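You operate a simulated robot arm through the tools that you are given. There is no shell and no other tool.

You are at the controls of a simulated robot arm. One attempt, no reset.

Task
Swap the white mains plug for the 20 V adapter, with the grey strip switched off.
Fine: lay the plug on the clamp-on shelf, switch the strip on again, leave the other plugs in.

The check looks at the end state, three seconds after you hand in, the way a careful person would. Anything else that was tipped, shoved, dropped, spilled or broken makes it a failure.

Robot
A 7-joint arm with a two-finger parallel gripper, fixed in place. Base frame: the origin is at the foot of the arm, x ahead of it, y to its left, z up. Lengths are in m, angles in degrees, forces in N, time in s.
With the tool pointing down near the work surface it reaches from about 0.3 to 0.68 m from the base axis. Its first joint turns from -66.0 to 66.0 degrees. Payload 1.57 kg.
Tool frame: the origin (TCP) lies between the finger pads and is the grasp point; the fingertips stand 0.03 m ahead of it; z points along the fingers, y is the line along which they close. Largest opening 0.11 m; finger width 0.024, thickness 0.012; the body of the gripper, 0.048 by 0.112 m, starts 0.078 m behind the TCP.
Orientation is told as [roll, pitch, yaw] about the base's x, y, z axes, in that order, counted from this pose: with the fingers straight down and closing along the base's y, the tool's x points along the base's -x, its y along +y and its z along -z.

Tools
- The arm moves only by the tool send_rows. Its argument "plan" is a list of rows, each an object of numbers (a shift or turn left out is 0, a gripper value left out holds the last): "x", "y", "z": the shift along the tool's x, y, z in units of 40 mm (1.0 is 40 mm); "wx", "wy", "wz": the turn, a rotation vector about the tool's x, y, z in units of 6 degrees (1.0 is 6 degrees); "fingers": the finger opening in m, from 0 to 0.11. In form: [{"x": .., "y": .., "z": .., "wx": .., "wy": .., "wz": .., "fingers": ..}, ...]. A call has 1 to 20 rows; each row shifts and turns the commanded pose from where the row before left it, along the tool's axes as they then stand. A call with a number of a shift or a turn outside -1 to 1 is refused whole. A row lasts 0.2 s, in which the tool goes at most 0.05 m and 8.6 degrees; a call with a longer step from one row to the next is refused whole, and so is a gripper value outside its range. A pose out of reach is approached as far as the arm can. The call stops where the force on the tool passes 40 N (or 10 N more than at its start, if that is more) or the arm is blocked; 0.2 s more then pass. The fingers move at their own pace (about 0.108 m/s each) and stop on an object; they squeeze with about 30 N. The grip force told is the motor's: it shows also when the fingers shut on nothing. Time passes only in rows, and 0.2 s behind the last, so rows that do not move let the fingers close. It gives the time, the measured TCP pose, the force on the tool (base axes), the opening and the grip force at its end, in the units of the frame above (readings bear some noise), with the torque about the TCP (base axes, N m) and any sound that the robot's microphone picked up.
- Cameras (640 x 400 px; columns grow to the right, rows downward): "scene" is fixed at [0.1729, -0.4029, 1.3956]; the picture's right is [0.68, -0.73, 0.00], its down [-0.47, -0.44, -0.77] and it looks along [0.56, 0.52, -0.64] (base axes); focal length 341 px, centre (320, 200). "wrist" rides on the gripper at [0.07, 0.016, -0.141] in the tool frame; the picture's right is [-0.23, 0.97, 0.00], its down [-0.85, -0.20, -0.48] and it looks along [-0.47, -0.11, 0.88] (tool axes); focal length 222 px, centre (320, 200). There is no depth. A picture from a camera that has moved, and an enlarged one, comes with that camera's place and axes in the base frame and with its lens.
- capture(camera): a new picture of that camera. The clock stands still meanwhile.
- close_up(camera, box): a new picture of the part [left, top, right, bottom] of that camera's present view, enlarged. The clock stands still meanwhile.
- job_done(): hands the job in; it is judged then, once.

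Places have to be worked out from the pictures, the camera data and where the tool is seen. Open the gripper and draw the arm clear of the work before you hand the job in, unless the task says otherwise.

The tools are called after "Request:" by a JSON object that holds its "op" and its "data". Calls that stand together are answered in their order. send_rows: Moves the arm, as the interface text tells. Its arguments: {"type":"object","properties":{"plan":{"type":"array","items":{"type":"object","properties":{"x":{"type":"number"},"y":{"type":"number"},"z":{"type":"number"},"wx":{"type":"number"},"wy":{"type":"number"},"wz":{"type":"number"},"fingers":{"type":"number"}}}}},"required":["plan"]} The other tools are called the same way: capture (camera) takes a picture; close_up (camera, box) takes an enlarged picture of a part of a camera's view; job_done () hands the job in.

At the start:

```text
clock: 0.0
ee_pos: [0.4233, 0.0005, 1.1035]
tcp_rot: [0.0, -0.1, 0.0]
contact_force: [0.7, -0.3, -0.3]
ft_torque: [0.02, -0.01, -0.02]
opening: 0.1098
finger_force: 0.2
```

scene: 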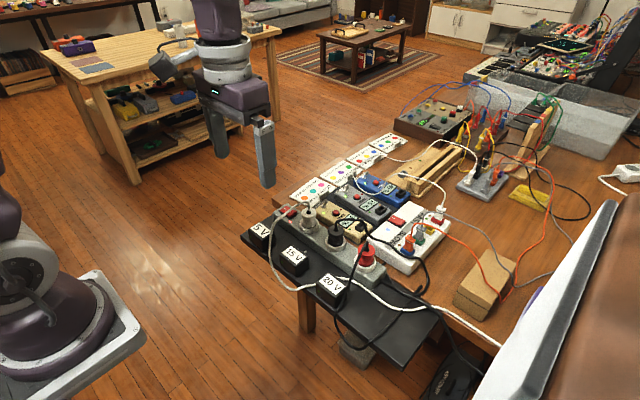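
wrist: 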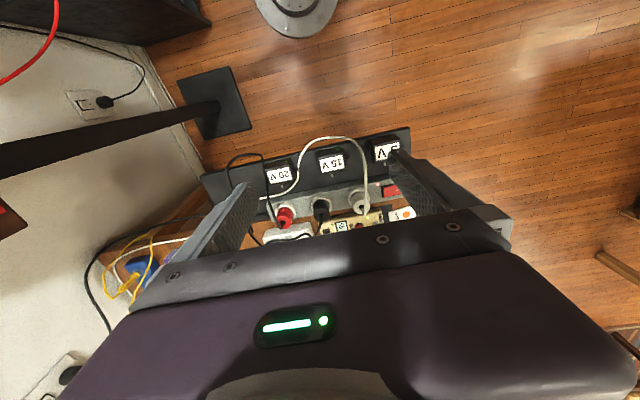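

I start by looking closely at the strip, the plugs and the adapters on the shelf.

Request:
{"op": "close_up", "data": {"camera": "scene", "box": [230, 170, 470, 320]}}

Request:
{"op": "close_up", "data": {"camera": "scene", "box": [230, 180, 390, 280]}}

Request:
{"op": "close_up", "data": {"camera": "scene", "box": [290, 240, 450, 380]}}

Request:
{"op": "close_up", "data": {"camera": "wrist", "box": [190, 110, 430, 260]}}

```text
2.67 times, centred on (350, 245) of scene
camera zoom: at [0.1729, -0.4029, 1.3956], right [0.68, -0.73, 0.0], down [-0.47, -0.44, -0.77], along [0.56, 0.52, -0.64], focal length 909 px, centre (240, 80)
```

zoom: 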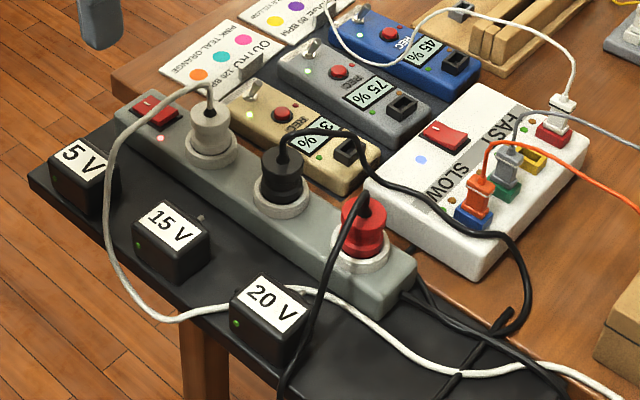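

```text
4.00 times, centred on (310, 230) of scene
camera zoom: at [0.1729, -0.4029, 1.3956], right [0.68, -0.73, 0.0], down [-0.47, -0.44, -0.77], along [0.56, 0.52, -0.64], focal length 1363 px, centre (360, 80)
```

zoom: 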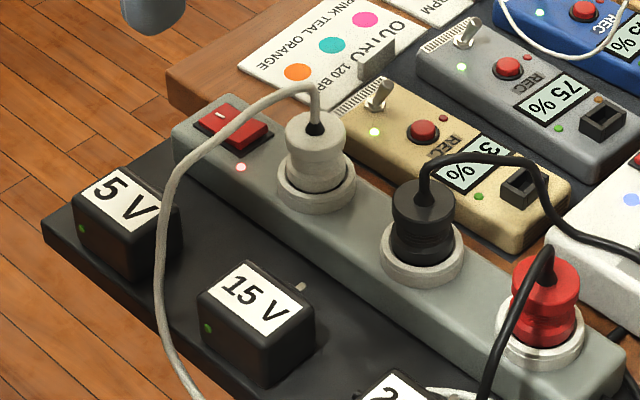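

```text
2.86 times, centred on (370, 310) of scene
camera zoom: at [0.1729, -0.4029, 1.3956], right [0.68, -0.73, 0.0], down [-0.47, -0.44, -0.77], along [0.56, 0.52, -0.64], focal length 974 px, centre (177, -114)
```

zoom: 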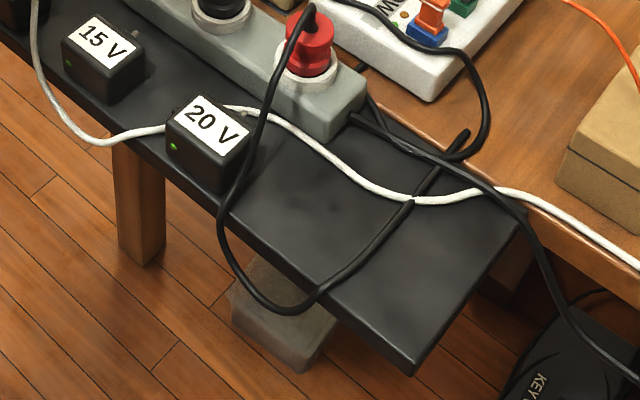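

```text
2.67 times, centred on (310, 185) of wrist
camera zoom: at [0.354, 0.0181, 1.2463], right [0.23, 0.97, 0.0], down [0.85, -0.2, 0.48], along [0.47, -0.11, -0.88], focal length 592 px, centre (347, 240)
```

zoom: 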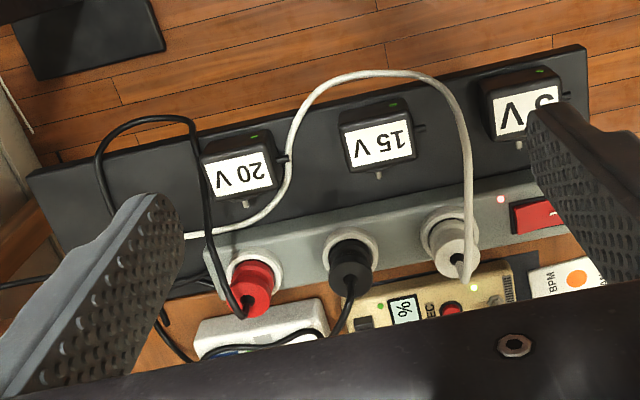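

The white plug's top comes out at roughly (0.614, 0.047, 0.82), the 20 V adapter at (0.52, -0.114, 0.78), and the strip runs along y at x≈0.615. I move the wrist camera closer above the white plug and switch to check the details.

Request:
{"op": "send_rows", "data": {"plan": [{"x": -0.45, "y": 0.27, "z": 0.75}, {"x": -0.45, "y": 0.27, "z": 0.75}, {"x": -0.45, "y": 0.27, "z": 0.75}, {"x": -0.45, "y": 0.27, "z": 0.75}, {"x": -0.45, "y": 0.27, "z": 0.75}, {"x": -0.45, "y": 0.27, "z": 0.75}, {"x": 0}]}}

```text
clock: 1.6
ee_pos: [0.5338, 0.069, 0.9225]
tcp_rot: [0.1, 0.0, 0.1]
contact_force: [0.2, -0.3, -0.6]
ft_torque: [0.02, 0.04, -0.01]
opening: 0.1101
finger_force: 0.1
```

The arm reached about (0.534, 0.069, 0.9225). I now take pictures from here.

Request:
{"op": "capture", "data": {"camera": "wrist"}}

Request:
{"op": "close_up", "data": {"camera": "wrist", "box": [200, 100, 440, 250]}}

Request:
{"op": "capture", "data": {"camera": "scene"}}

```text
taken
camera wrist: at [0.4644, 0.0862, 1.0654], right [0.23, 0.97, 0.0], down [0.85, -0.2, 0.48], along [0.47, -0.11, -0.88], focal length 222 px, centre (320, 200)
```

wrist: 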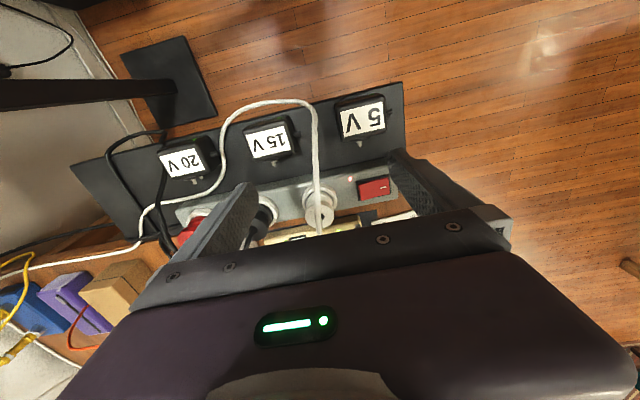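

```text
2.67 times, centred on (320, 175) of wrist
camera zoom: at [0.4644, 0.0862, 1.0654], right [0.23, 0.97, 0.0], down [0.85, -0.2, 0.48], along [0.47, -0.11, -0.88], focal length 592 px, centre (320, 267)
```

zoom: 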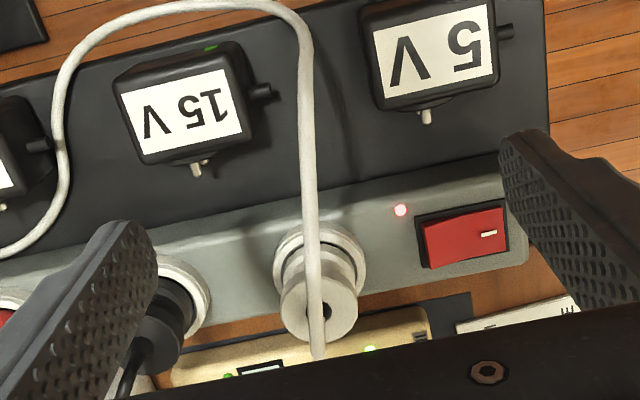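

```text
taken
```

scene: 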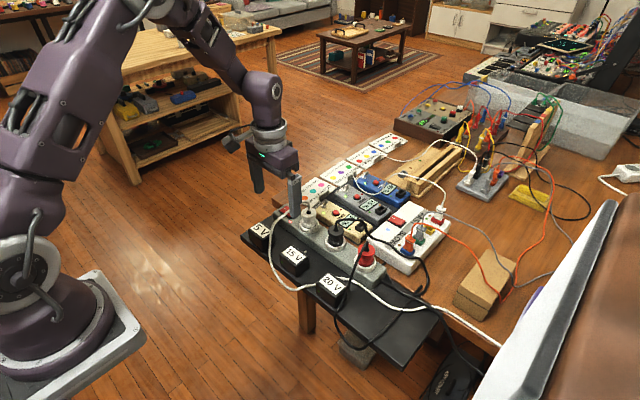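

The switch rocker lies at the +y end with a lit LED, and the adapters lie with their pins facing the strip. I zoom in on the switch, the plug and the adapters' pins.

Request:
{"op": "close_up", "data": {"camera": "wrist", "box": [340, 160, 404, 200]}}

Request:
{"op": "close_up", "data": {"camera": "wrist", "box": [232, 110, 312, 170]}}

Request:
{"op": "close_up", "data": {"camera": "wrist", "box": [150, 130, 230, 190]}}

Request:
{"op": "close_up", "data": {"camera": "scene", "box": [265, 190, 329, 230]}}

Request:
{"op": "close_up", "data": {"camera": "scene", "box": [270, 235, 366, 320]}}

```text
10.00 times, centred on (372, 180) of wrist
camera zoom: at [0.4644, 0.0862, 1.0654], right [0.23, 0.97, 0.0], down [0.85, -0.2, 0.48], along [0.47, -0.11, -0.88], focal length 2221 px, centre (-200, 400)
```

zoom: 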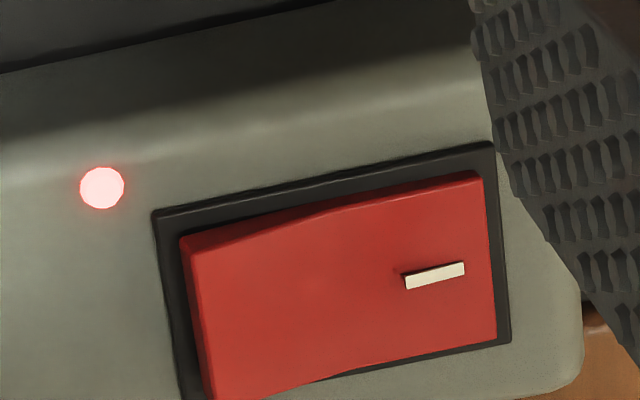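

```text
6.67 times, centred on (272, 140) of wrist
camera zoom: at [0.4644, 0.0862, 1.0654], right [0.23, 0.97, 0.0], down [0.85, -0.2, 0.48], along [0.47, -0.11, -0.88], focal length 1481 px, centre (640, 600)
```

zoom: 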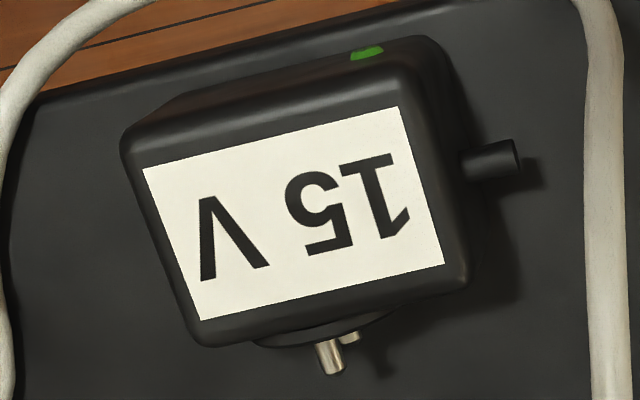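

```text
6.67 times, centred on (190, 160) of wrist
camera zoom: at [0.4644, 0.0862, 1.0654], right [0.23, 0.97, 0.0], down [0.85, -0.2, 0.48], along [0.47, -0.11, -0.88], focal length 1481 px, centre (1187, 467)
```

zoom: 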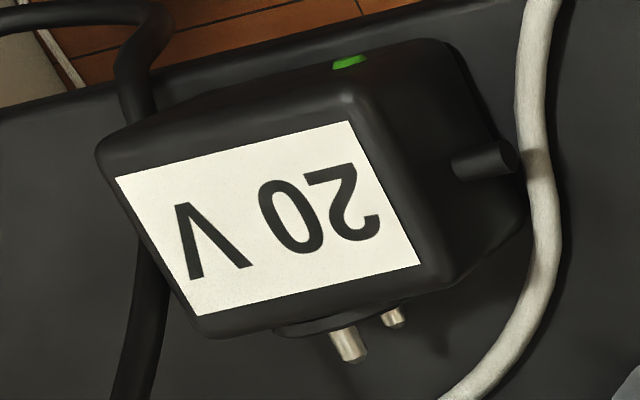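

```text
10.00 times, centred on (297, 210) of scene
camera zoom: at [0.1729, -0.4029, 1.3956], right [0.68, -0.73, 0.0], down [-0.47, -0.44, -0.77], along [0.56, 0.52, -0.64], focal length 3408 px, centre (550, 100)
```

zoom: 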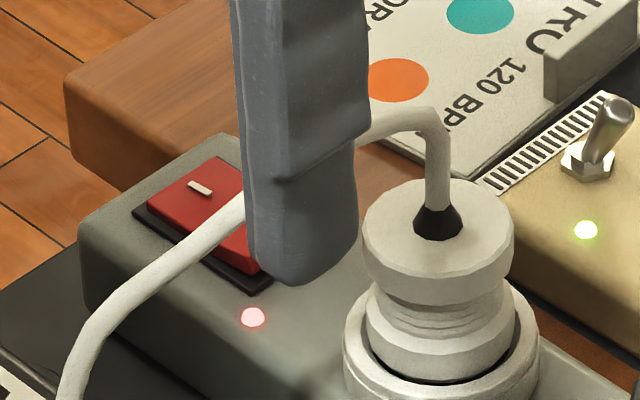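

```text
4.71 times, centred on (318, 278) of scene
camera zoom: at [0.1729, -0.4029, 1.3956], right [0.68, -0.73, 0.0], down [-0.47, -0.44, -0.77], along [0.56, 0.52, -0.64], focal length 1604 px, centre (329, -165)
```

zoom: 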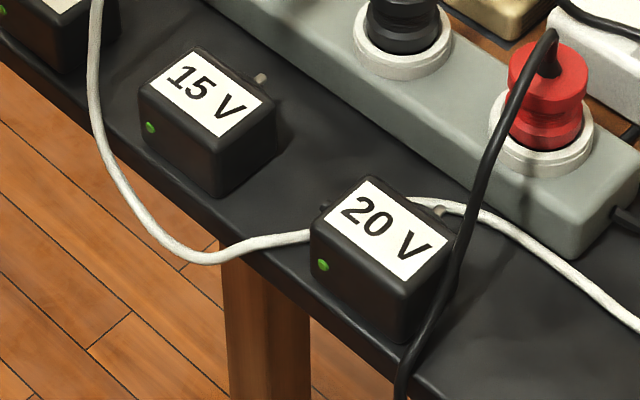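

The LED is lit and the rocker's marked (+y) end is pressed in; the raised −y end is at about (0.62, 0.116, 0.78). I close the fingers and move above that end.

Request:
{"op": "send_rows", "data": {"plan": [{"fingers": 0}, {"x": -0.54, "y": 0.295, "fingers": 0}, {"x": -0.54, "y": 0.295}, {"x": -0.54, "y": 0.295}, {"x": -0.54, "y": 0.295, "z": 0.4}, {"z": 0.6}, {"z": 0.5}, {"z": 0}]}}

```text
clock: 3.4
ee_pos: [0.6182, 0.1134, 0.8627]
tcp_rot: [0.0, 0.0, 0.0]
contact_force: [0.1, 0.5, 0.3]
ft_torque: [0.0, -0.02, 0.01]
opening: 0.0
finger_force: 21.1
```

Request:
{"op": "capture", "data": {"camera": "wrist"}}

Request:
{"op": "close_up", "data": {"camera": "scene", "box": [250, 170, 346, 230]}}

```text
taken
camera wrist: at [0.5488, 0.1309, 1.0066], right [0.23, 0.97, 0.0], down [0.85, -0.2, 0.48], along [0.47, -0.11, -0.88], focal length 222 px, centre (320, 200)
```

wrist: 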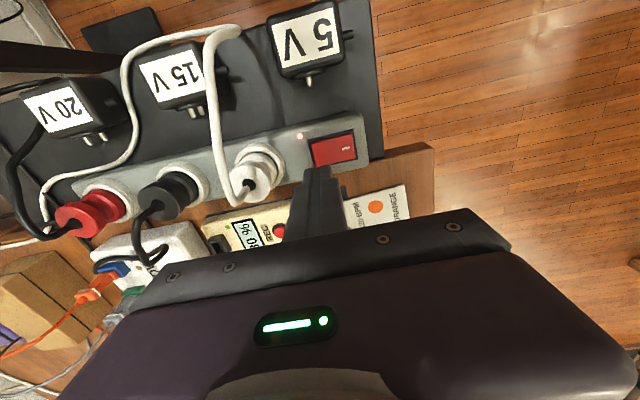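

```text
6.67 times, centred on (298, 200) of scene
camera zoom: at [0.1729, -0.4029, 1.3956], right [0.68, -0.73, 0.0], down [-0.47, -0.44, -0.77], along [0.56, 0.52, -0.64], focal length 2272 px, centre (467, 200)
```

zoom: 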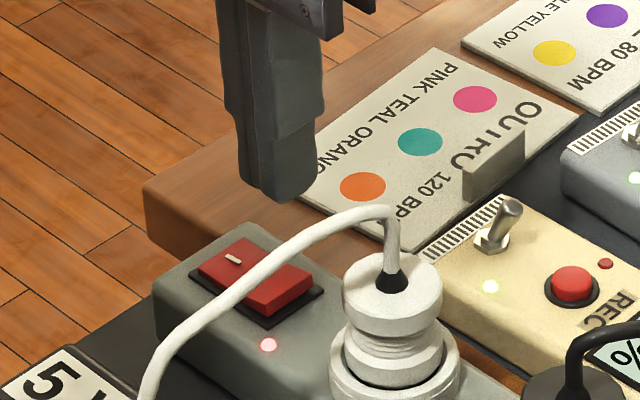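

The fingertips stand above the raised end of the rocker. I lower quickly to about 8 mm over it and then press down slowly.

Request:
{"op": "send_rows", "data": {"plan": [{"z": 0.5}, {"z": 0.5}, {"z": 0.1}, {"z": 0.1}, {"z": 0.1}, {"z": 0.1}, {"z": 0}]}}

```text
clock: 4.8
ee_pos: [0.6183, 0.1131, 0.8136]
tcp_rot: [0.0, 0.0, -0.1]
contact_force: [-9.5, -1.6, 14.2]
ft_torque: [0.05, 0.32, 0.09]
opening: 0.0001
finger_force: 21.5
heard: click
stopped in row 6: the force on the tool passed its limit at 51 N (the readings are from after the stop); the commanded pose is now the measured one
```

A click was heard and the press was stopped by the force limit. I look at the rocker and LED.

Request:
{"op": "send_rows", "data": {"plan": [{"z": -0.3}, {"z": -0.7}, {"z": -0.7}, {"z": 0}]}}

Request:
{"op": "close_up", "data": {"camera": "scene", "box": [250, 170, 346, 230]}}

Request:
{"op": "close_up", "data": {"camera": "wrist", "box": [200, 100, 392, 220]}}

```text
clock: 5.8
ee_pos: [0.6178, 0.113, 0.8784]
tcp_rot: [0.0, -0.1, 0.0]
contact_force: [-0.7, -0.8, 0.1]
ft_torque: [0.01, 0.03, 0.04]
opening: 0.0001
finger_force: 20.9
```

```text
6.67 times, centred on (298, 200) of scene
camera zoom: at [0.1729, -0.4029, 1.3956], right [0.68, -0.73, 0.0], down [-0.47, -0.44, -0.77], along [0.56, 0.52, -0.64], focal length 2272 px, centre (467, 200)
```

zoom: 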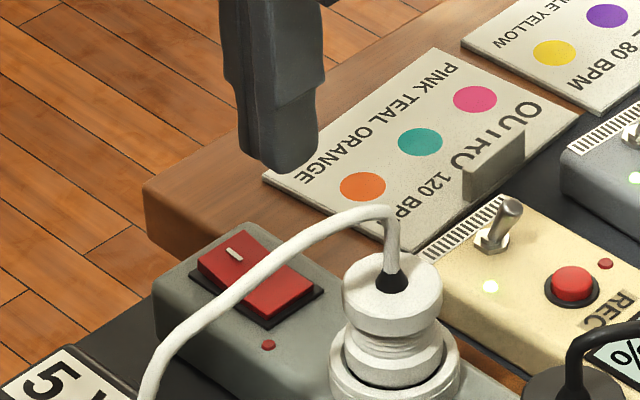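

```text
3.33 times, centred on (296, 160) of wrist
camera zoom: at [0.5486, 0.1298, 1.0213], right [0.23, 0.97, 0.0], down [0.85, -0.2, 0.48], along [0.47, -0.11, -0.88], focal length 740 px, centre (400, 333)
```

zoom: 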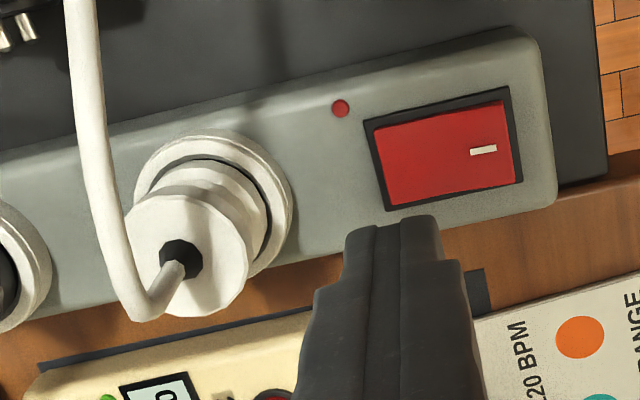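

The LED is dark now, so the strip is off. I move the camera over the 20 V adapter to study its surroundings, pins and the cables.

Request:
{"op": "send_rows", "data": {"plan": [{"z": -0.9}, {"x": 0.6, "y": -0.75}, {"x": 0.6, "y": -0.75}, {"x": 0.6, "y": -0.75}, {"x": 0.6, "y": -0.75}, {"x": 0.6, "y": -0.75}, {"x": 0.6, "y": -0.75}, {"x": 0.6, "y": -0.75}, {"z": 0.5}, {"z": 0}]}}

Request:
{"op": "capture", "data": {"camera": "wrist"}}

Request:
{"op": "capture", "data": {"camera": "scene"}}

```text
clock: 8.0
ee_pos: [0.4505, -0.0978, 0.8961]
tcp_rot: [0.1, -0.1, 0.0]
contact_force: [-0.5, -0.2, 0.2]
ft_torque: [0.0, -0.01, 0.04]
opening: 0.0001
finger_force: 21.4
```

```text
taken
camera wrist: at [0.3816, -0.0805, 1.0381], right [0.23, 0.97, 0.0], down [0.85, -0.2, 0.48], along [0.47, -0.11, -0.88], focal length 222 px, centre (320, 200)
```

wrist: 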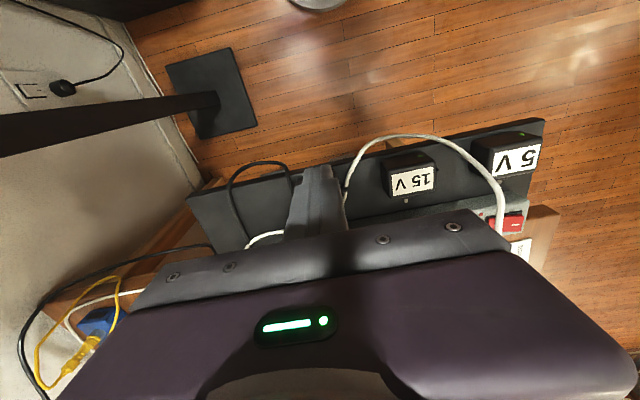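

```text
taken
```

scene: 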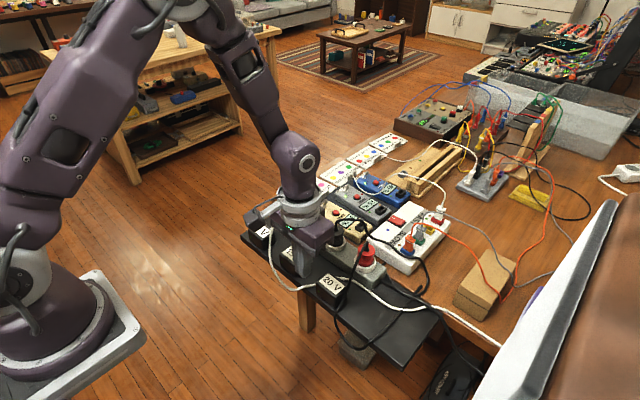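

The fingers hide the adapter, so I open them and back off a little for a clear view.

Request:
{"op": "send_rows", "data": {"plan": [{"x": 0.6, "fingers": 0.11}, {"x": 0.6, "y": -0.2}, {"x": 0.3}, {"z": 0}, {"z": 0}]}}

Request:
{"op": "capture", "data": {"camera": "wrist"}}

Request:
{"op": "close_up", "data": {"camera": "wrist", "box": [200, 130, 392, 250]}}

Request:
{"op": "close_up", "data": {"camera": "scene", "box": [280, 240, 440, 360]}}

```text
clock: 9.2
ee_pos: [0.3907, -0.1043, 0.8965]
tcp_rot: [0.1, 0.0, 0.0]
contact_force: [-0.2, 0.1, -0.3]
ft_torque: [0.05, 0.03, -0.01]
opening: 0.1102
finger_force: 0.1
```

```text
taken
camera wrist: at [0.3211, -0.0882, 1.0384], right [0.23, 0.97, 0.0], down [0.85, -0.2, 0.48], along [0.47, -0.11, -0.88], focal length 222 px, centre (320, 200)
```

wrist: 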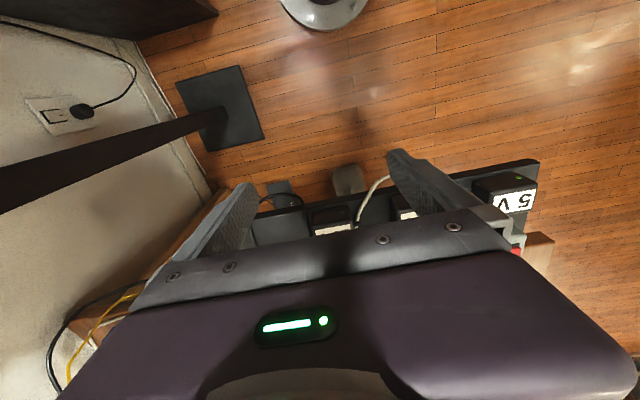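

```text
3.33 times, centred on (296, 190) of wrist
camera zoom: at [0.3211, -0.0882, 1.0384], right [0.23, 0.97, 0.0], down [0.85, -0.2, 0.48], along [0.47, -0.11, -0.88], focal length 740 px, centre (400, 233)
```

zoom: 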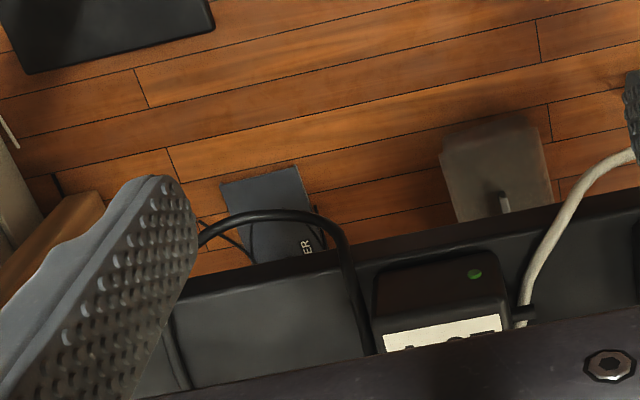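

```text
3.33 times, centred on (360, 300) of scene
camera zoom: at [0.1729, -0.4029, 1.3956], right [0.68, -0.73, 0.0], down [-0.47, -0.44, -0.77], along [0.56, 0.52, -0.64], focal length 1136 px, centre (187, -133)
```

zoom: 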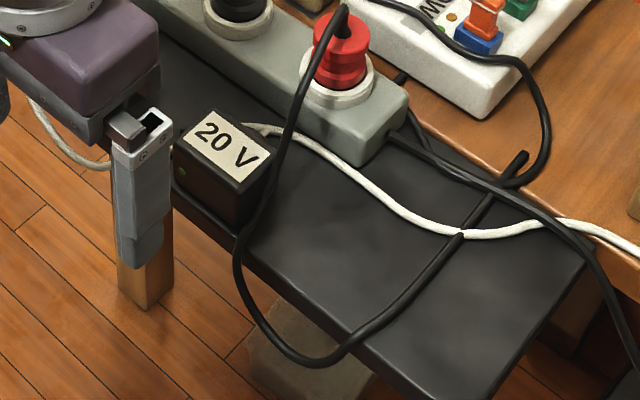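

The horizontal/tilted reach matters for turning the adapter (its pins face +x and must end up pointing down), so I test tool pitch in free space above the work: raise, move forward, then pitch the fingers forward.

Request:
{"op": "send_rows", "data": {"plan": [{"z": -0.9}, {"z": -0.9}, {"z": -0.8, "x": -0.4}, {"x": -1.0}, {"x": -1.0}, {"wy": -1}, {"wy": -1}, {"wy": -1}, {"wy": -1}, {"wy": -1}, {"wy": -1}, {"wy": -1}, {"wy": -1}, {"wy": 0}]}}

```text
clock: 12.2
ee_pos: [0.4865, -0.1061, 1.0003]
tcp_rot: [0.0, -48.2, 0.0]
contact_force: [0.6, -0.3, 0.6]
ft_torque: [-0.01, -0.02, 0.0]
opening: 0.1102
finger_force: 0.1
```

Pitch −48° was reached without trouble. I continue to −72° and −90°.

Request:
{"op": "send_rows", "data": {"plan": [{"wy": -1}, {"wy": -1}, {"wy": -1}, {"wy": -1}, {"wy": -1}, {"wy": -1}, {"wy": -1}, {"wy": 0}]}}

Request:
{"op": "capture", "data": {"camera": "scene"}}

```text
clock: 14.0
ee_pos: [0.5482, -0.1155, 0.9978]
tcp_rot: [-170.5, -89.9, 170.5]
contact_force: [0.0, -0.5, 0.4]
ft_torque: [0.01, -0.02, 0.0]
opening: 0.1101
finger_force: 0.0
out of reach, approached as far as the arm can: row 1, 2, 3, 4, 5
```

```text
taken
```

scene: 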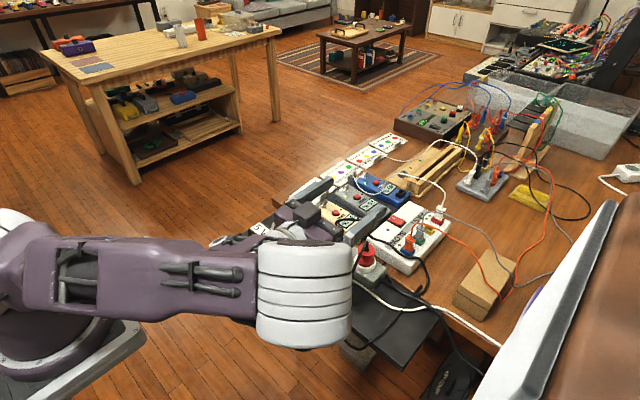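

The horizontal pose was only reached through a changed arm configuration with the elbow swung sideways, which is risky low over the shelf. I turn back to vertical and check the configuration.

Request:
{"op": "send_rows", "data": {"plan": [{"wy": 1}, {"wy": 1}, {"wy": 1}, {"wy": 1}, {"wy": 1}, {"wy": 1}, {"wy": 1}, {"wy": 0}]}}

Request:
{"op": "capture", "data": {"camera": "scene"}}

```text
clock: 15.8
ee_pos: [0.5519, -0.1202, 1.0058]
tcp_rot: [0.0, -48.2, 0.0]
contact_force: [-0.3, 0.5, -0.1]
ft_torque: [0.04, -0.02, -0.02]
opening: 0.1097
finger_force: 0.1
out of reach, approached as far as the arm can: row 1
```

```text
taken
```

scene: 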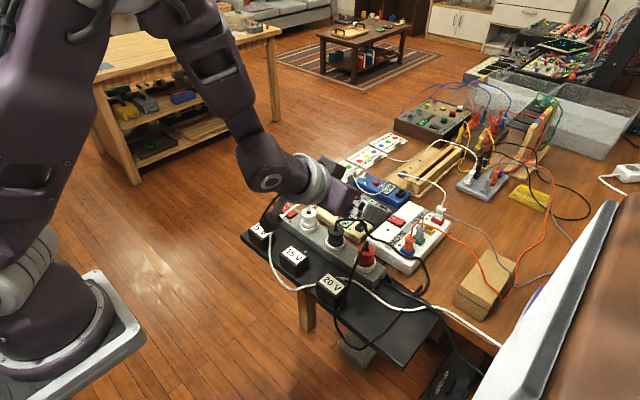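

The arm is back in its normal elbow-up configuration. I return to vertical and look at the −y end of the shelf, a candidate place for the white plug.

Request:
{"op": "send_rows", "data": {"plan": [{"wy": 1}, {"wy": 1}, {"wy": 1}, {"wy": 1}, {"wy": 1}, {"wy": 1}, {"wy": 1}, {"wy": 1}, {"x": 0.6, "y": -0.75, "z": 0.3}, {"x": 0.6, "y": -0.75, "z": 0.3}, {"y": -0.5, "z": 0.3}, {"z": 0}]}}

Request:
{"op": "capture", "data": {"camera": "wrist"}}

Request:
{"op": "close_up", "data": {"camera": "wrist", "box": [230, 120, 420, 240]}}

```text
clock: 18.4
ee_pos: [0.5056, -0.199, 0.969]
tcp_rot: [-0.1, -0.1, 0.0]
contact_force: [-0.4, 0.3, 0.3]
ft_torque: [0.02, 0.01, 0.01]
opening: 0.1101
finger_force: 0.1
```

```text
taken
camera wrist: at [0.4353, -0.1816, 1.1112], right [0.23, 0.97, 0.0], down [0.85, -0.2, 0.48], along [0.47, -0.11, -0.88], focal length 222 px, centre (320, 200)
```

wrist: 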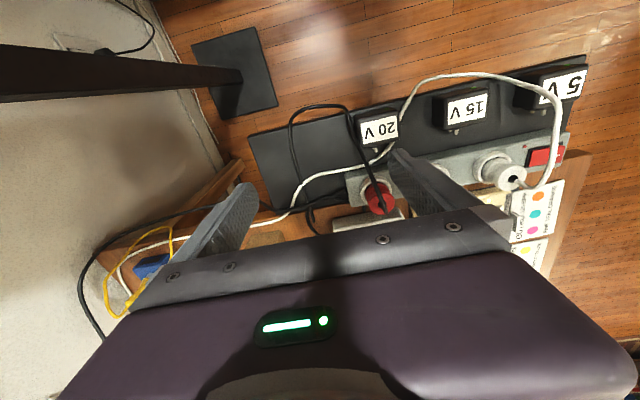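

```text
3.33 times, centred on (325, 180) of wrist
camera zoom: at [0.4353, -0.1816, 1.1112], right [0.23, 0.97, 0.0], down [0.85, -0.2, 0.48], along [0.47, -0.11, -0.88], focal length 740 px, centre (303, 267)
```

zoom: 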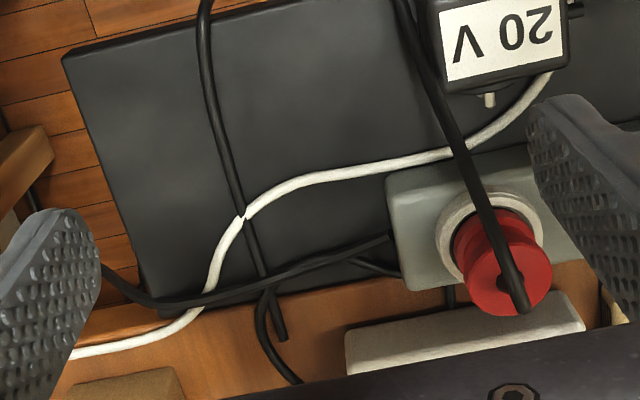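

The region between the two black cable runs (y≈−0.17…−0.24, x≈0.50–0.585) is free for laying the plug. I test empty-handed how far I can pitch low over that spot, with the fingers closed so they stay clear of the cable.

Request:
{"op": "send_rows", "data": {"plan": [{"fingers": 0, "x": -0.3}, {"x": -0.3}, {"y": -0.2}, {"z": 0.9}, {"z": 0.9}, {"z": 0.9}, {"z": 0.4}, {"wy": -1}, {"wy": -1}, {"wy": -1}, {"wy": -1}, {"wy": -1}, {"wy": -1}, {"wy": -1}, {"wy": -1}, {"wy": 0}]}}

```text
clock: 21.8
ee_pos: [0.5281, -0.2075, 0.8455]
tcp_rot: [-0.1, -48.3, -0.1]
contact_force: [0.6, -0.3, 1.0]
ft_torque: [-0.01, 0.04, -0.02]
opening: 0.0002
finger_force: 20.9
```

Pitch −48° works here at z≈0.845. I test a few more degrees in single steps.

Request:
{"op": "send_rows", "data": {"plan": [{"wy": -1}, {"wy": 0}]}}

```text
clock: 22.4
ee_pos: [0.5282, -0.2075, 0.8452]
tcp_rot: [0.0, -54.2, 0.0]
contact_force: [0.8, 1.0, -0.2]
ft_torque: [0.0, 0.01, 0.01]
opening: 0.0
finger_force: 21.5
```

Request:
{"op": "send_rows", "data": {"plan": [{"wy": -1}, {"wy": 0}]}}

Request:
{"op": "capture", "data": {"camera": "scene"}}

```text
clock: 23.0
ee_pos: [0.5279, -0.2073, 0.8454]
tcp_rot: [-0.2, -60.1, 0.1]
contact_force: [0.6, -0.2, -0.8]
ft_torque: [0.0, -0.02, -0.02]
opening: 0.0001
finger_force: 21.1
```

```text
taken
```

scene: 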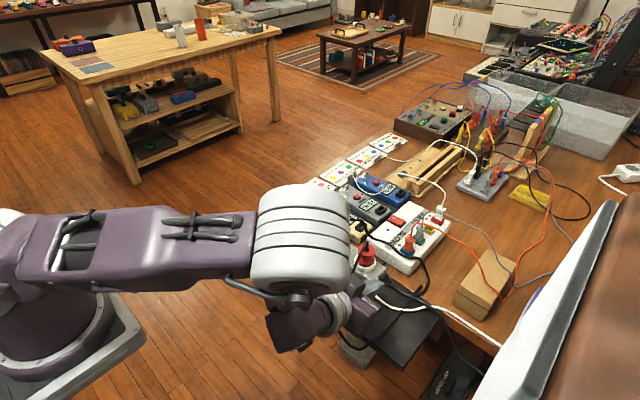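

−60° was reached smoothly with the elbow extended forward well above the work (around z≈1.07). I test further in single steps.

Request:
{"op": "send_rows", "data": {"plan": [{"wy": -1}, {"wy": 0}]}}

Request:
{"op": "send_rows", "data": {"plan": [{"wy": -1}, {"wy": 0}]}}

Request:
{"op": "capture", "data": {"camera": "scene"}}

```text
clock: 23.6
ee_pos: [0.5282, -0.2073, 0.8443]
tcp_rot: [-0.1, -66.3, 0.0]
contact_force: [-0.7, -0.5, 0.1]
ft_torque: [-0.01, -0.02, -0.03]
opening: 0.0
finger_force: 21.1
```

```text
clock: 24.2
ee_pos: [0.528, -0.2071, 0.8457]
tcp_rot: [-0.1, -72.2, 0.2]
contact_force: [0.2, -0.8, -0.8]
ft_torque: [-0.02, 0.01, 0.02]
opening: 0.0
finger_force: 21.4
```

```text
taken
```

scene: 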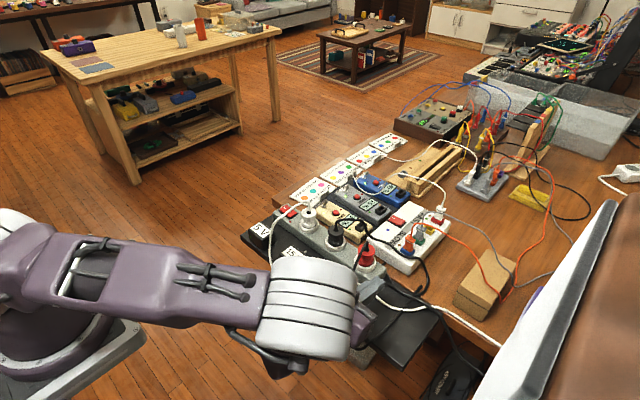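

−72° is reachable here too, so a low, nearly horizontal approach works. I go back to vertical, rise, and move towards the white plug with the fingers opened.

Request:
{"op": "send_rows", "data": {"plan": [{"wy": 1}, {"wy": 1}, {"wy": 1}, {"wy": 1}, {"wy": 1}, {"wy": 1}, {"wy": 1}, {"wy": 1}, {"wy": 1}, {"wy": 1}, {"wy": 1}, {"wy": 1}, {"z": -0.9}, {"z": -0.9}, {"z": -0.7}, {"z": 0}]}}

Request:
{"op": "send_rows", "data": {"plan": [{"x": -0.3, "y": 0.9, "fingers": 0.075}, {"x": -0.3, "y": 0.9}, {"x": -0.3, "y": 0.9}, {"x": -0.3, "y": 0.9}, {"x": -0.3, "y": 0.9}, {"y": 0.95}, {"y": 0.95}, {"z": 0.5}, {"z": 0}]}}

Request:
{"op": "close_up", "data": {"camera": "wrist", "box": [240, 80, 400, 230]}}

Request:
{"op": "capture", "data": {"camera": "scene"}}

```text
clock: 27.6
ee_pos: [0.5269, -0.2063, 0.9459]
tcp_rot: [0.0, -0.1, 0.0]
contact_force: [-0.9, 0.0, 0.3]
ft_torque: [0.0, -0.02, 0.0]
opening: 0.0
finger_force: 21.5
```

```text
clock: 29.6
ee_pos: [0.5894, 0.0486, 0.9265]
tcp_rot: [0.0, -0.1, -0.1]
contact_force: [0.0, -0.2, 0.4]
ft_torque: [0.02, 0.02, -0.02]
opening: 0.0752
finger_force: 0.0
```

```text
2.67 times, centred on (320, 155) of wrist
camera zoom: at [0.5213, 0.0658, 1.069], right [0.23, 0.97, 0.0], down [0.85, -0.2, 0.48], along [0.47, -0.11, -0.88], focal length 592 px, centre (320, 320)
```

zoom: 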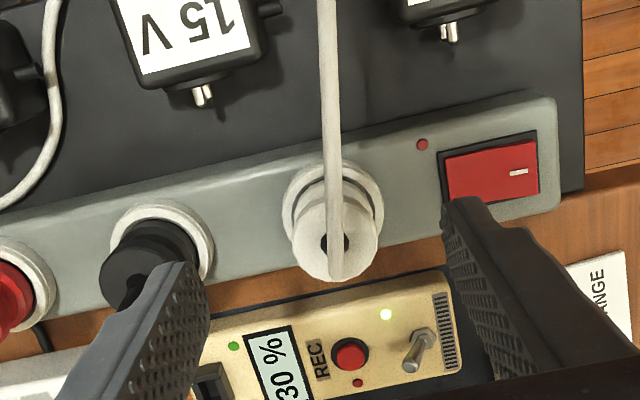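

```text
taken
```

scene: 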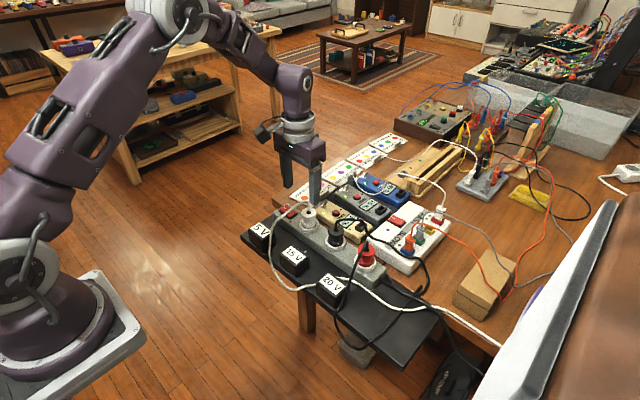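

The plug's axis comes out at about (0.616, 0.050), with the cable leaving towards −x between the fingers. I move over it and descend with the fingers straddling the plug.

Request:
{"op": "send_rows", "data": {"plan": [{"x": -0.65, "y": 0.03}, {"z": 0.6}, {"z": 0.6}, {"z": 0.6}, {"z": 0.5}, {"z": 0.3}, {"z": 0}]}}

Request:
{"op": "close_up", "data": {"camera": "scene", "box": [260, 160, 388, 260]}}

Request:
{"op": "close_up", "data": {"camera": "wrist", "box": [240, 60, 400, 210]}}

```text
clock: 31.2
ee_pos: [0.6146, 0.0469, 0.8207]
tcp_rot: [0.1, -0.1, 0.0]
contact_force: [-0.6, 0.1, -0.6]
ft_torque: [0.01, -0.02, 0.04]
opening: 0.0751
finger_force: 0.0
```

```text
4.00 times, centred on (324, 210) of scene
camera zoom: at [0.1729, -0.4029, 1.3956], right [0.68, -0.73, 0.0], down [-0.47, -0.44, -0.77], along [0.56, 0.52, -0.64], focal length 1363 px, centre (304, 160)
```

zoom: 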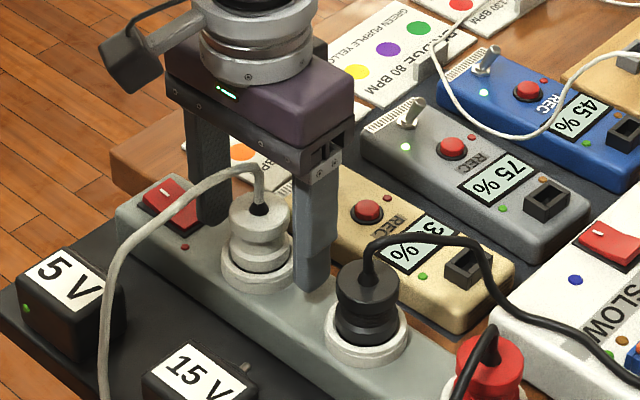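

```text
2.67 times, centred on (320, 135) of wrist
camera zoom: at [0.5453, 0.0654, 0.9627], right [0.23, 0.97, 0.0], down [0.85, -0.2, 0.48], along [0.47, -0.11, -0.88], focal length 592 px, centre (320, 373)
```

zoom: 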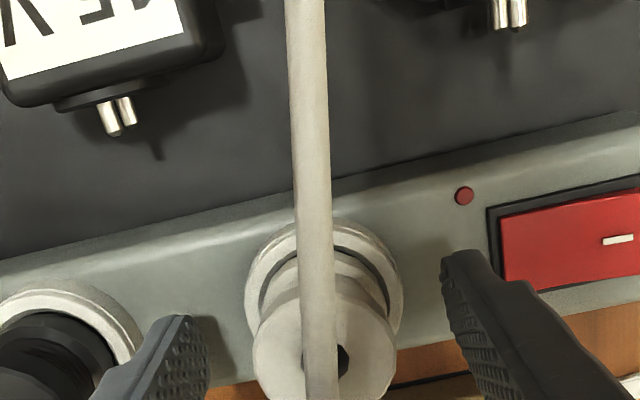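

Both fingers straddle the plug symmetrically. I close on it and check the grip.

Request:
{"op": "send_rows", "data": {"plan": [{"x": -0.05, "fingers": 0.0}, {"z": 0}, {"z": 0}, {"z": 0}]}}

```text
clock: 32.2
ee_pos: [0.6162, 0.0487, 0.8207]
tcp_rot: [0.0, 0.0, 0.0]
contact_force: [-0.9, -0.9, 0.2]
ft_torque: [-0.04, 0.05, 0.0]
opening: 0.0358
finger_force: 30.1
```

The grip is on at 36 mm opening. I pull straight up slowly.

Request:
{"op": "send_rows", "data": {"plan": [{"z": -0.1}, {"z": -0.1}, {"z": -0.1}, {"z": -0.1}, {"z": -0.1}, {"z": -0.15}, {"z": -0.2}, {"z": -0.2}, {"z": 0}]}}

```text
clock: 34.2
ee_pos: [0.6166, 0.0521, 0.8651]
tcp_rot: [0.0, 0.0, 0.0]
contact_force: [0.6, 0.6, -0.3]
ft_torque: [0.0, 0.01, -0.04]
opening: 0.0355
finger_force: 30.1
```

The plug came up with the tool. I check with both cameras that it is out and look at the socket holes.

Request:
{"op": "close_up", "data": {"camera": "scene", "box": [260, 160, 388, 260]}}

Request:
{"op": "close_up", "data": {"camera": "wrist", "box": [240, 60, 400, 210]}}

```text
4.00 times, centred on (324, 210) of scene
camera zoom: at [0.1729, -0.4029, 1.3956], right [0.68, -0.73, 0.0], down [-0.47, -0.44, -0.77], along [0.56, 0.52, -0.64], focal length 1363 px, centre (304, 160)
```

zoom: 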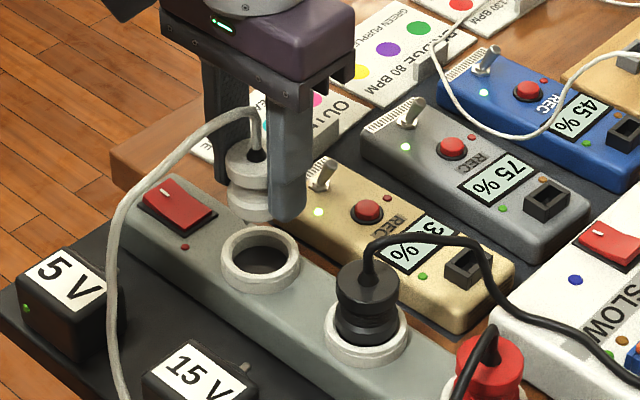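

```text
2.67 times, centred on (320, 135) of wrist
camera zoom: at [0.5469, 0.0676, 1.0063], right [0.23, 0.97, 0.0], down [0.85, -0.2, 0.48], along [0.47, -0.11, -0.88], focal length 592 px, centre (320, 373)
```

zoom: 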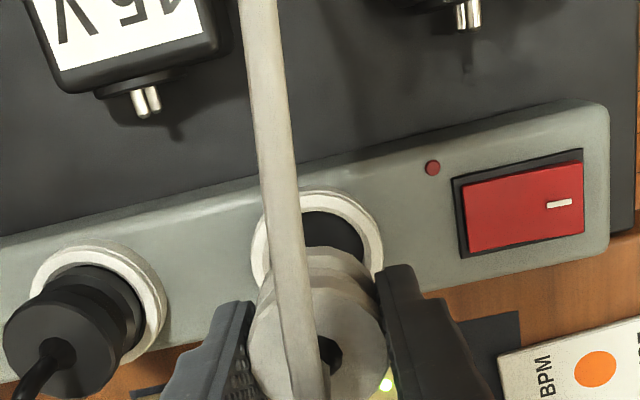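

The plug is clear of the socket. I lift it higher to see into the recess.

Request:
{"op": "send_rows", "data": {"plan": [{"z": -0.6}, {"z": -0.6}, {"z": -0.6}, {"z": 0}]}}

Request:
{"op": "close_up", "data": {"camera": "scene", "box": [300, 205, 340, 230]}}

Request:
{"op": "close_up", "data": {"camera": "scene", "box": [240, 120, 400, 270]}}

Request:
{"op": "close_up", "data": {"camera": "wrist", "box": [240, 60, 400, 210]}}

```text
clock: 35.2
ee_pos: [0.6168, 0.0489, 0.9359]
tcp_rot: [0.0, -0.1, -0.1]
contact_force: [-1.0, 0.0, 0.3]
ft_torque: [-0.01, -0.02, 0.01]
opening: 0.0355
finger_force: 29.9
```

```text
16.00 times, centred on (320, 218) of scene
camera zoom: at [0.1729, -0.4029, 1.3956], right [0.68, -0.73, 0.0], down [-0.47, -0.44, -0.77], along [0.56, 0.52, -0.64], focal length 5453 px, centre (320, -80)
```

zoom: 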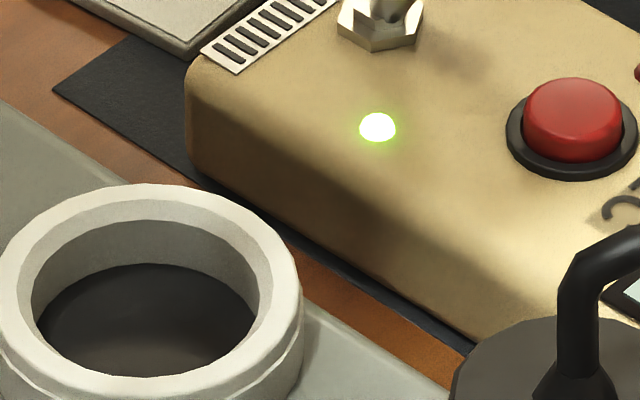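

```text
2.67 times, centred on (320, 195) of scene
camera zoom: at [0.1729, -0.4029, 1.3956], right [0.68, -0.73, 0.0], down [-0.47, -0.44, -0.77], along [0.56, 0.52, -0.64], focal length 909 px, centre (320, 213)
```

zoom: 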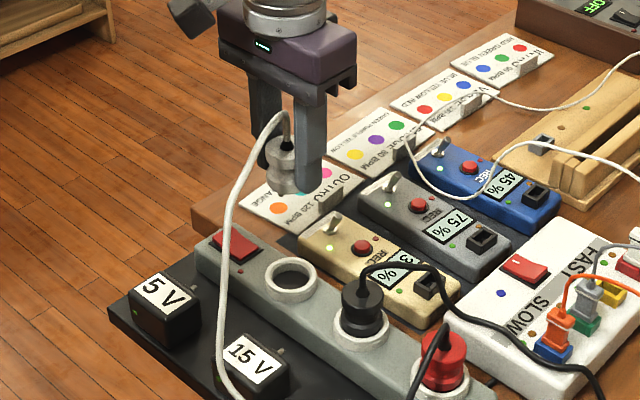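

```text
2.67 times, centred on (320, 135) of wrist
camera zoom: at [0.5471, 0.0672, 1.0777], right [0.23, 0.97, 0.0], down [0.85, -0.2, 0.48], along [0.47, -0.11, -0.88], focal length 592 px, centre (320, 373)
```

zoom: 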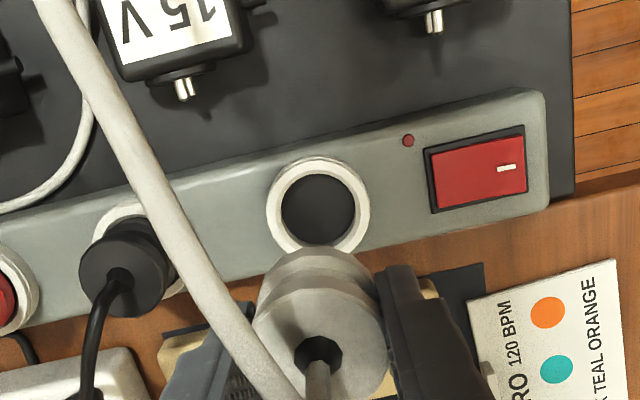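

Let me zoom on the socket floor to see whether the contact holes show an orientation.

Request:
{"op": "close_up", "data": {"camera": "wrist", "box": [300, 114, 340, 158]}}

Request:
{"op": "close_up", "data": {"camera": "wrist", "box": [255, 60, 375, 110]}}

```text
9.09 times, centred on (320, 136) of wrist
camera zoom: at [0.5471, 0.0672, 1.0777], right [0.23, 0.97, 0.0], down [0.85, -0.2, 0.48], along [0.47, -0.11, -0.88], focal length 2019 px, centre (320, 782)
```

zoom: 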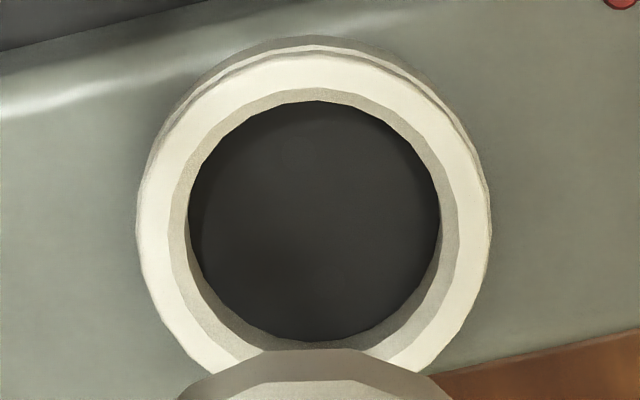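

```text
5.33 times, centred on (315, 85) of wrist
camera zoom: at [0.5471, 0.0672, 1.0777], right [0.23, 0.97, 0.0], down [0.85, -0.2, 0.48], along [0.47, -0.11, -0.88], focal length 1185 px, centre (347, 813)
```

zoom: 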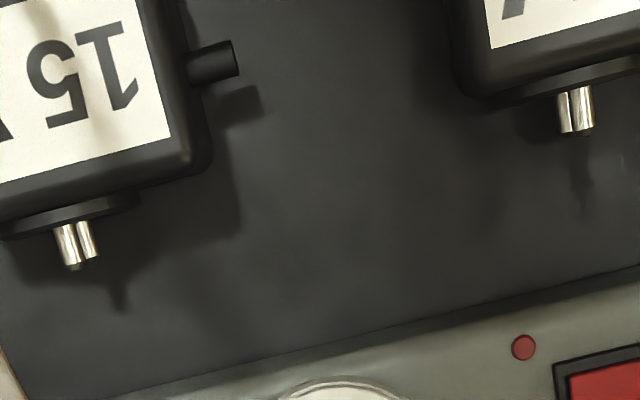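

No holes are modelled in view; the recess is round with about 38 mm inner diameter, and the adapters carry a round boss with two stacked pins. I now carry the plug forward of the strip and over to the free shelf spot.

Request:
{"op": "send_rows", "data": {"plan": [{"z": -0.6}, {"x": 0.72}, {"x": 0.72}, {"x": 0.72}, {"y": -0.9}, {"y": -0.9}, {"y": -0.9}, {"y": -0.9}, {"y": -0.9}, {"y": -0.9}, {"y": -0.9}, {"y": 0}]}}

Request:
{"op": "capture", "data": {"camera": "scene"}}

Request:
{"op": "capture", "data": {"camera": "wrist"}}

```text
clock: 37.8
ee_pos: [0.5288, -0.2042, 0.9583]
tcp_rot: [0.0, -0.1, 0.0]
contact_force: [-0.8, -0.5, -1.1]
ft_torque: [-0.05, 0.03, -0.01]
opening: 0.0356
finger_force: 30.4
```

```text
taken
```

scene: 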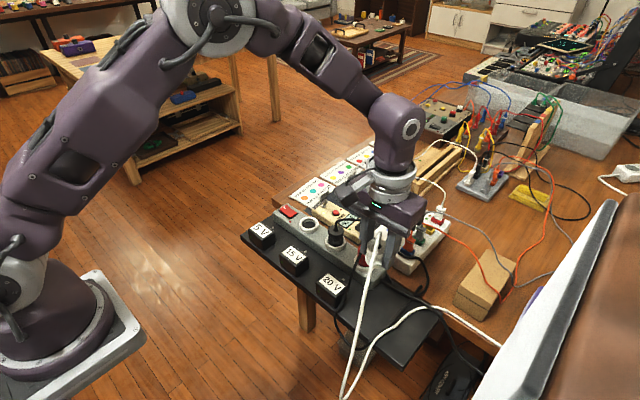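

```text
taken
camera wrist: at [0.4599, -0.188, 1.1003], right [0.23, 0.97, 0.0], down [0.85, -0.2, 0.48], along [0.47, -0.11, -0.88], focal length 222 px, centre (320, 200)
```

wrist: 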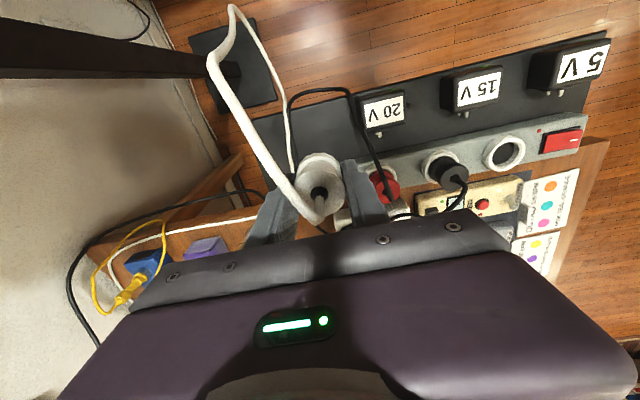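

The plug hangs free over the spot and the white cable now loops in front of the shelf, away from the 20 V adapter. I lower a bit, then pitch the plug towards horizontal in free air.

Request:
{"op": "send_rows", "data": {"plan": [{"z": 0.7, "x": 0.35}, {"z": 0.7}, {"wy": -1}, {"wy": -1}, {"wy": -1}, {"wy": -1}, {"wy": -1}, {"wy": -1}, {"wy": -1}, {"wy": -1}, {"wy": 0}]}}

Request:
{"op": "send_rows", "data": {"plan": [{"wy": -1}, {"wy": -1}, {"wy": 0}]}}

Request:
{"op": "capture", "data": {"camera": "scene"}}

```text
clock: 40.2
ee_pos: [0.5149, -0.2012, 0.9031]
tcp_rot: [0.0, -48.2, 0.0]
contact_force: [-0.7, -0.7, -0.9]
ft_torque: [-0.03, 0.03, -0.03]
opening: 0.0355
finger_force: 29.8
```

```text
clock: 41.0
ee_pos: [0.5153, -0.2016, 0.9032]
tcp_rot: [-0.1, -60.2, 0.0]
contact_force: [0.3, -0.8, -1.0]
ft_torque: [-0.02, -0.01, -0.01]
opening: 0.0358
finger_force: 30.1
```

```text
taken
```

scene: 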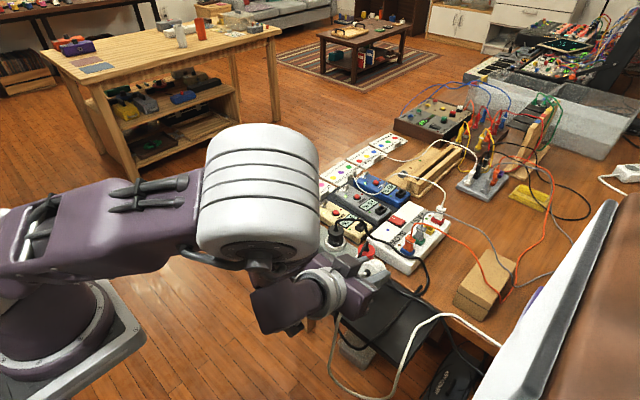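

−60° is fine and the plug points forward. I pitch to −72° and lower to z≈0.80.

Request:
{"op": "send_rows", "data": {"plan": [{"wy": -1}, {"wy": -1}, {"x": 0.612, "z": 0.199}, {"x": 0.612, "z": 0.199}, {"x": 0.612, "z": 0.199}, {"x": 0.612, "z": 0.199}, {"x": 0}]}}

Request:
{"op": "capture", "data": {"camera": "scene"}}

Request:
{"op": "close_up", "data": {"camera": "scene", "box": [280, 230, 440, 380]}}

Request:
{"op": "capture", "data": {"camera": "wrist"}}

```text
clock: 42.6
ee_pos: [0.5155, -0.2019, 0.7984]
tcp_rot: [0.0, -72.1, 0.2]
contact_force: [0.1, -0.9, -0.4]
ft_torque: [-0.02, 0.02, 0.02]
opening: 0.0357
finger_force: 29.9
```

```text
taken
```

scene: 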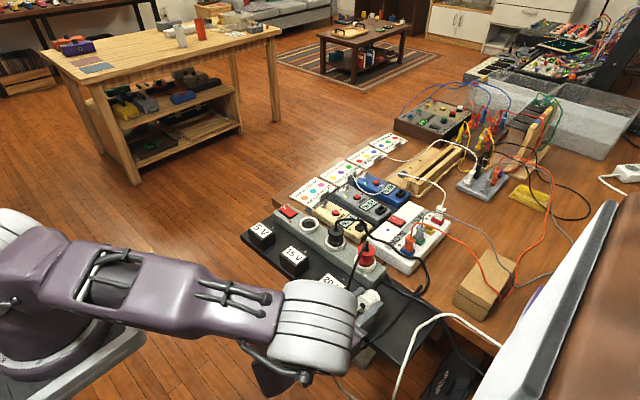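

```text
2.67 times, centred on (360, 305) of scene
camera zoom: at [0.1729, -0.4029, 1.3956], right [0.68, -0.73, 0.0], down [-0.47, -0.44, -0.77], along [0.56, 0.52, -0.64], focal length 909 px, centre (213, -80)
```

zoom: 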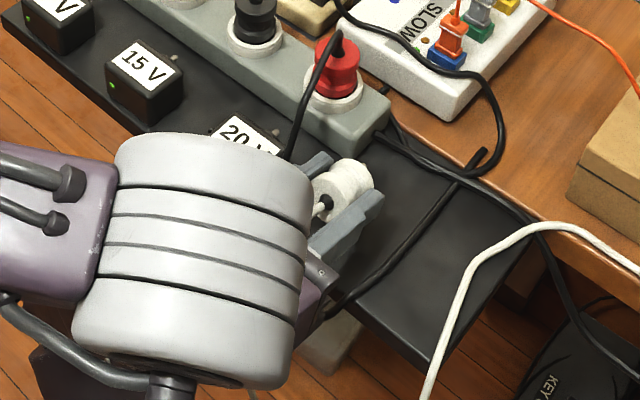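

```text
taken
camera wrist: at [0.3603, -0.1844, 0.7776], right [0.07, 0.97, 0.22], down [-0.19, -0.2, 0.96], along [0.98, -0.11, 0.17], focal length 222 px, centre (320, 200)
```

wrist: 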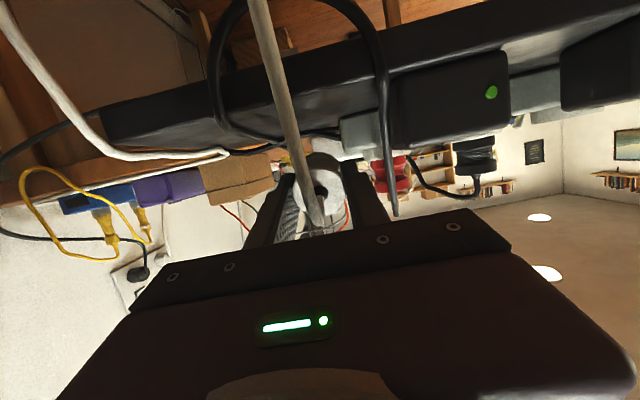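

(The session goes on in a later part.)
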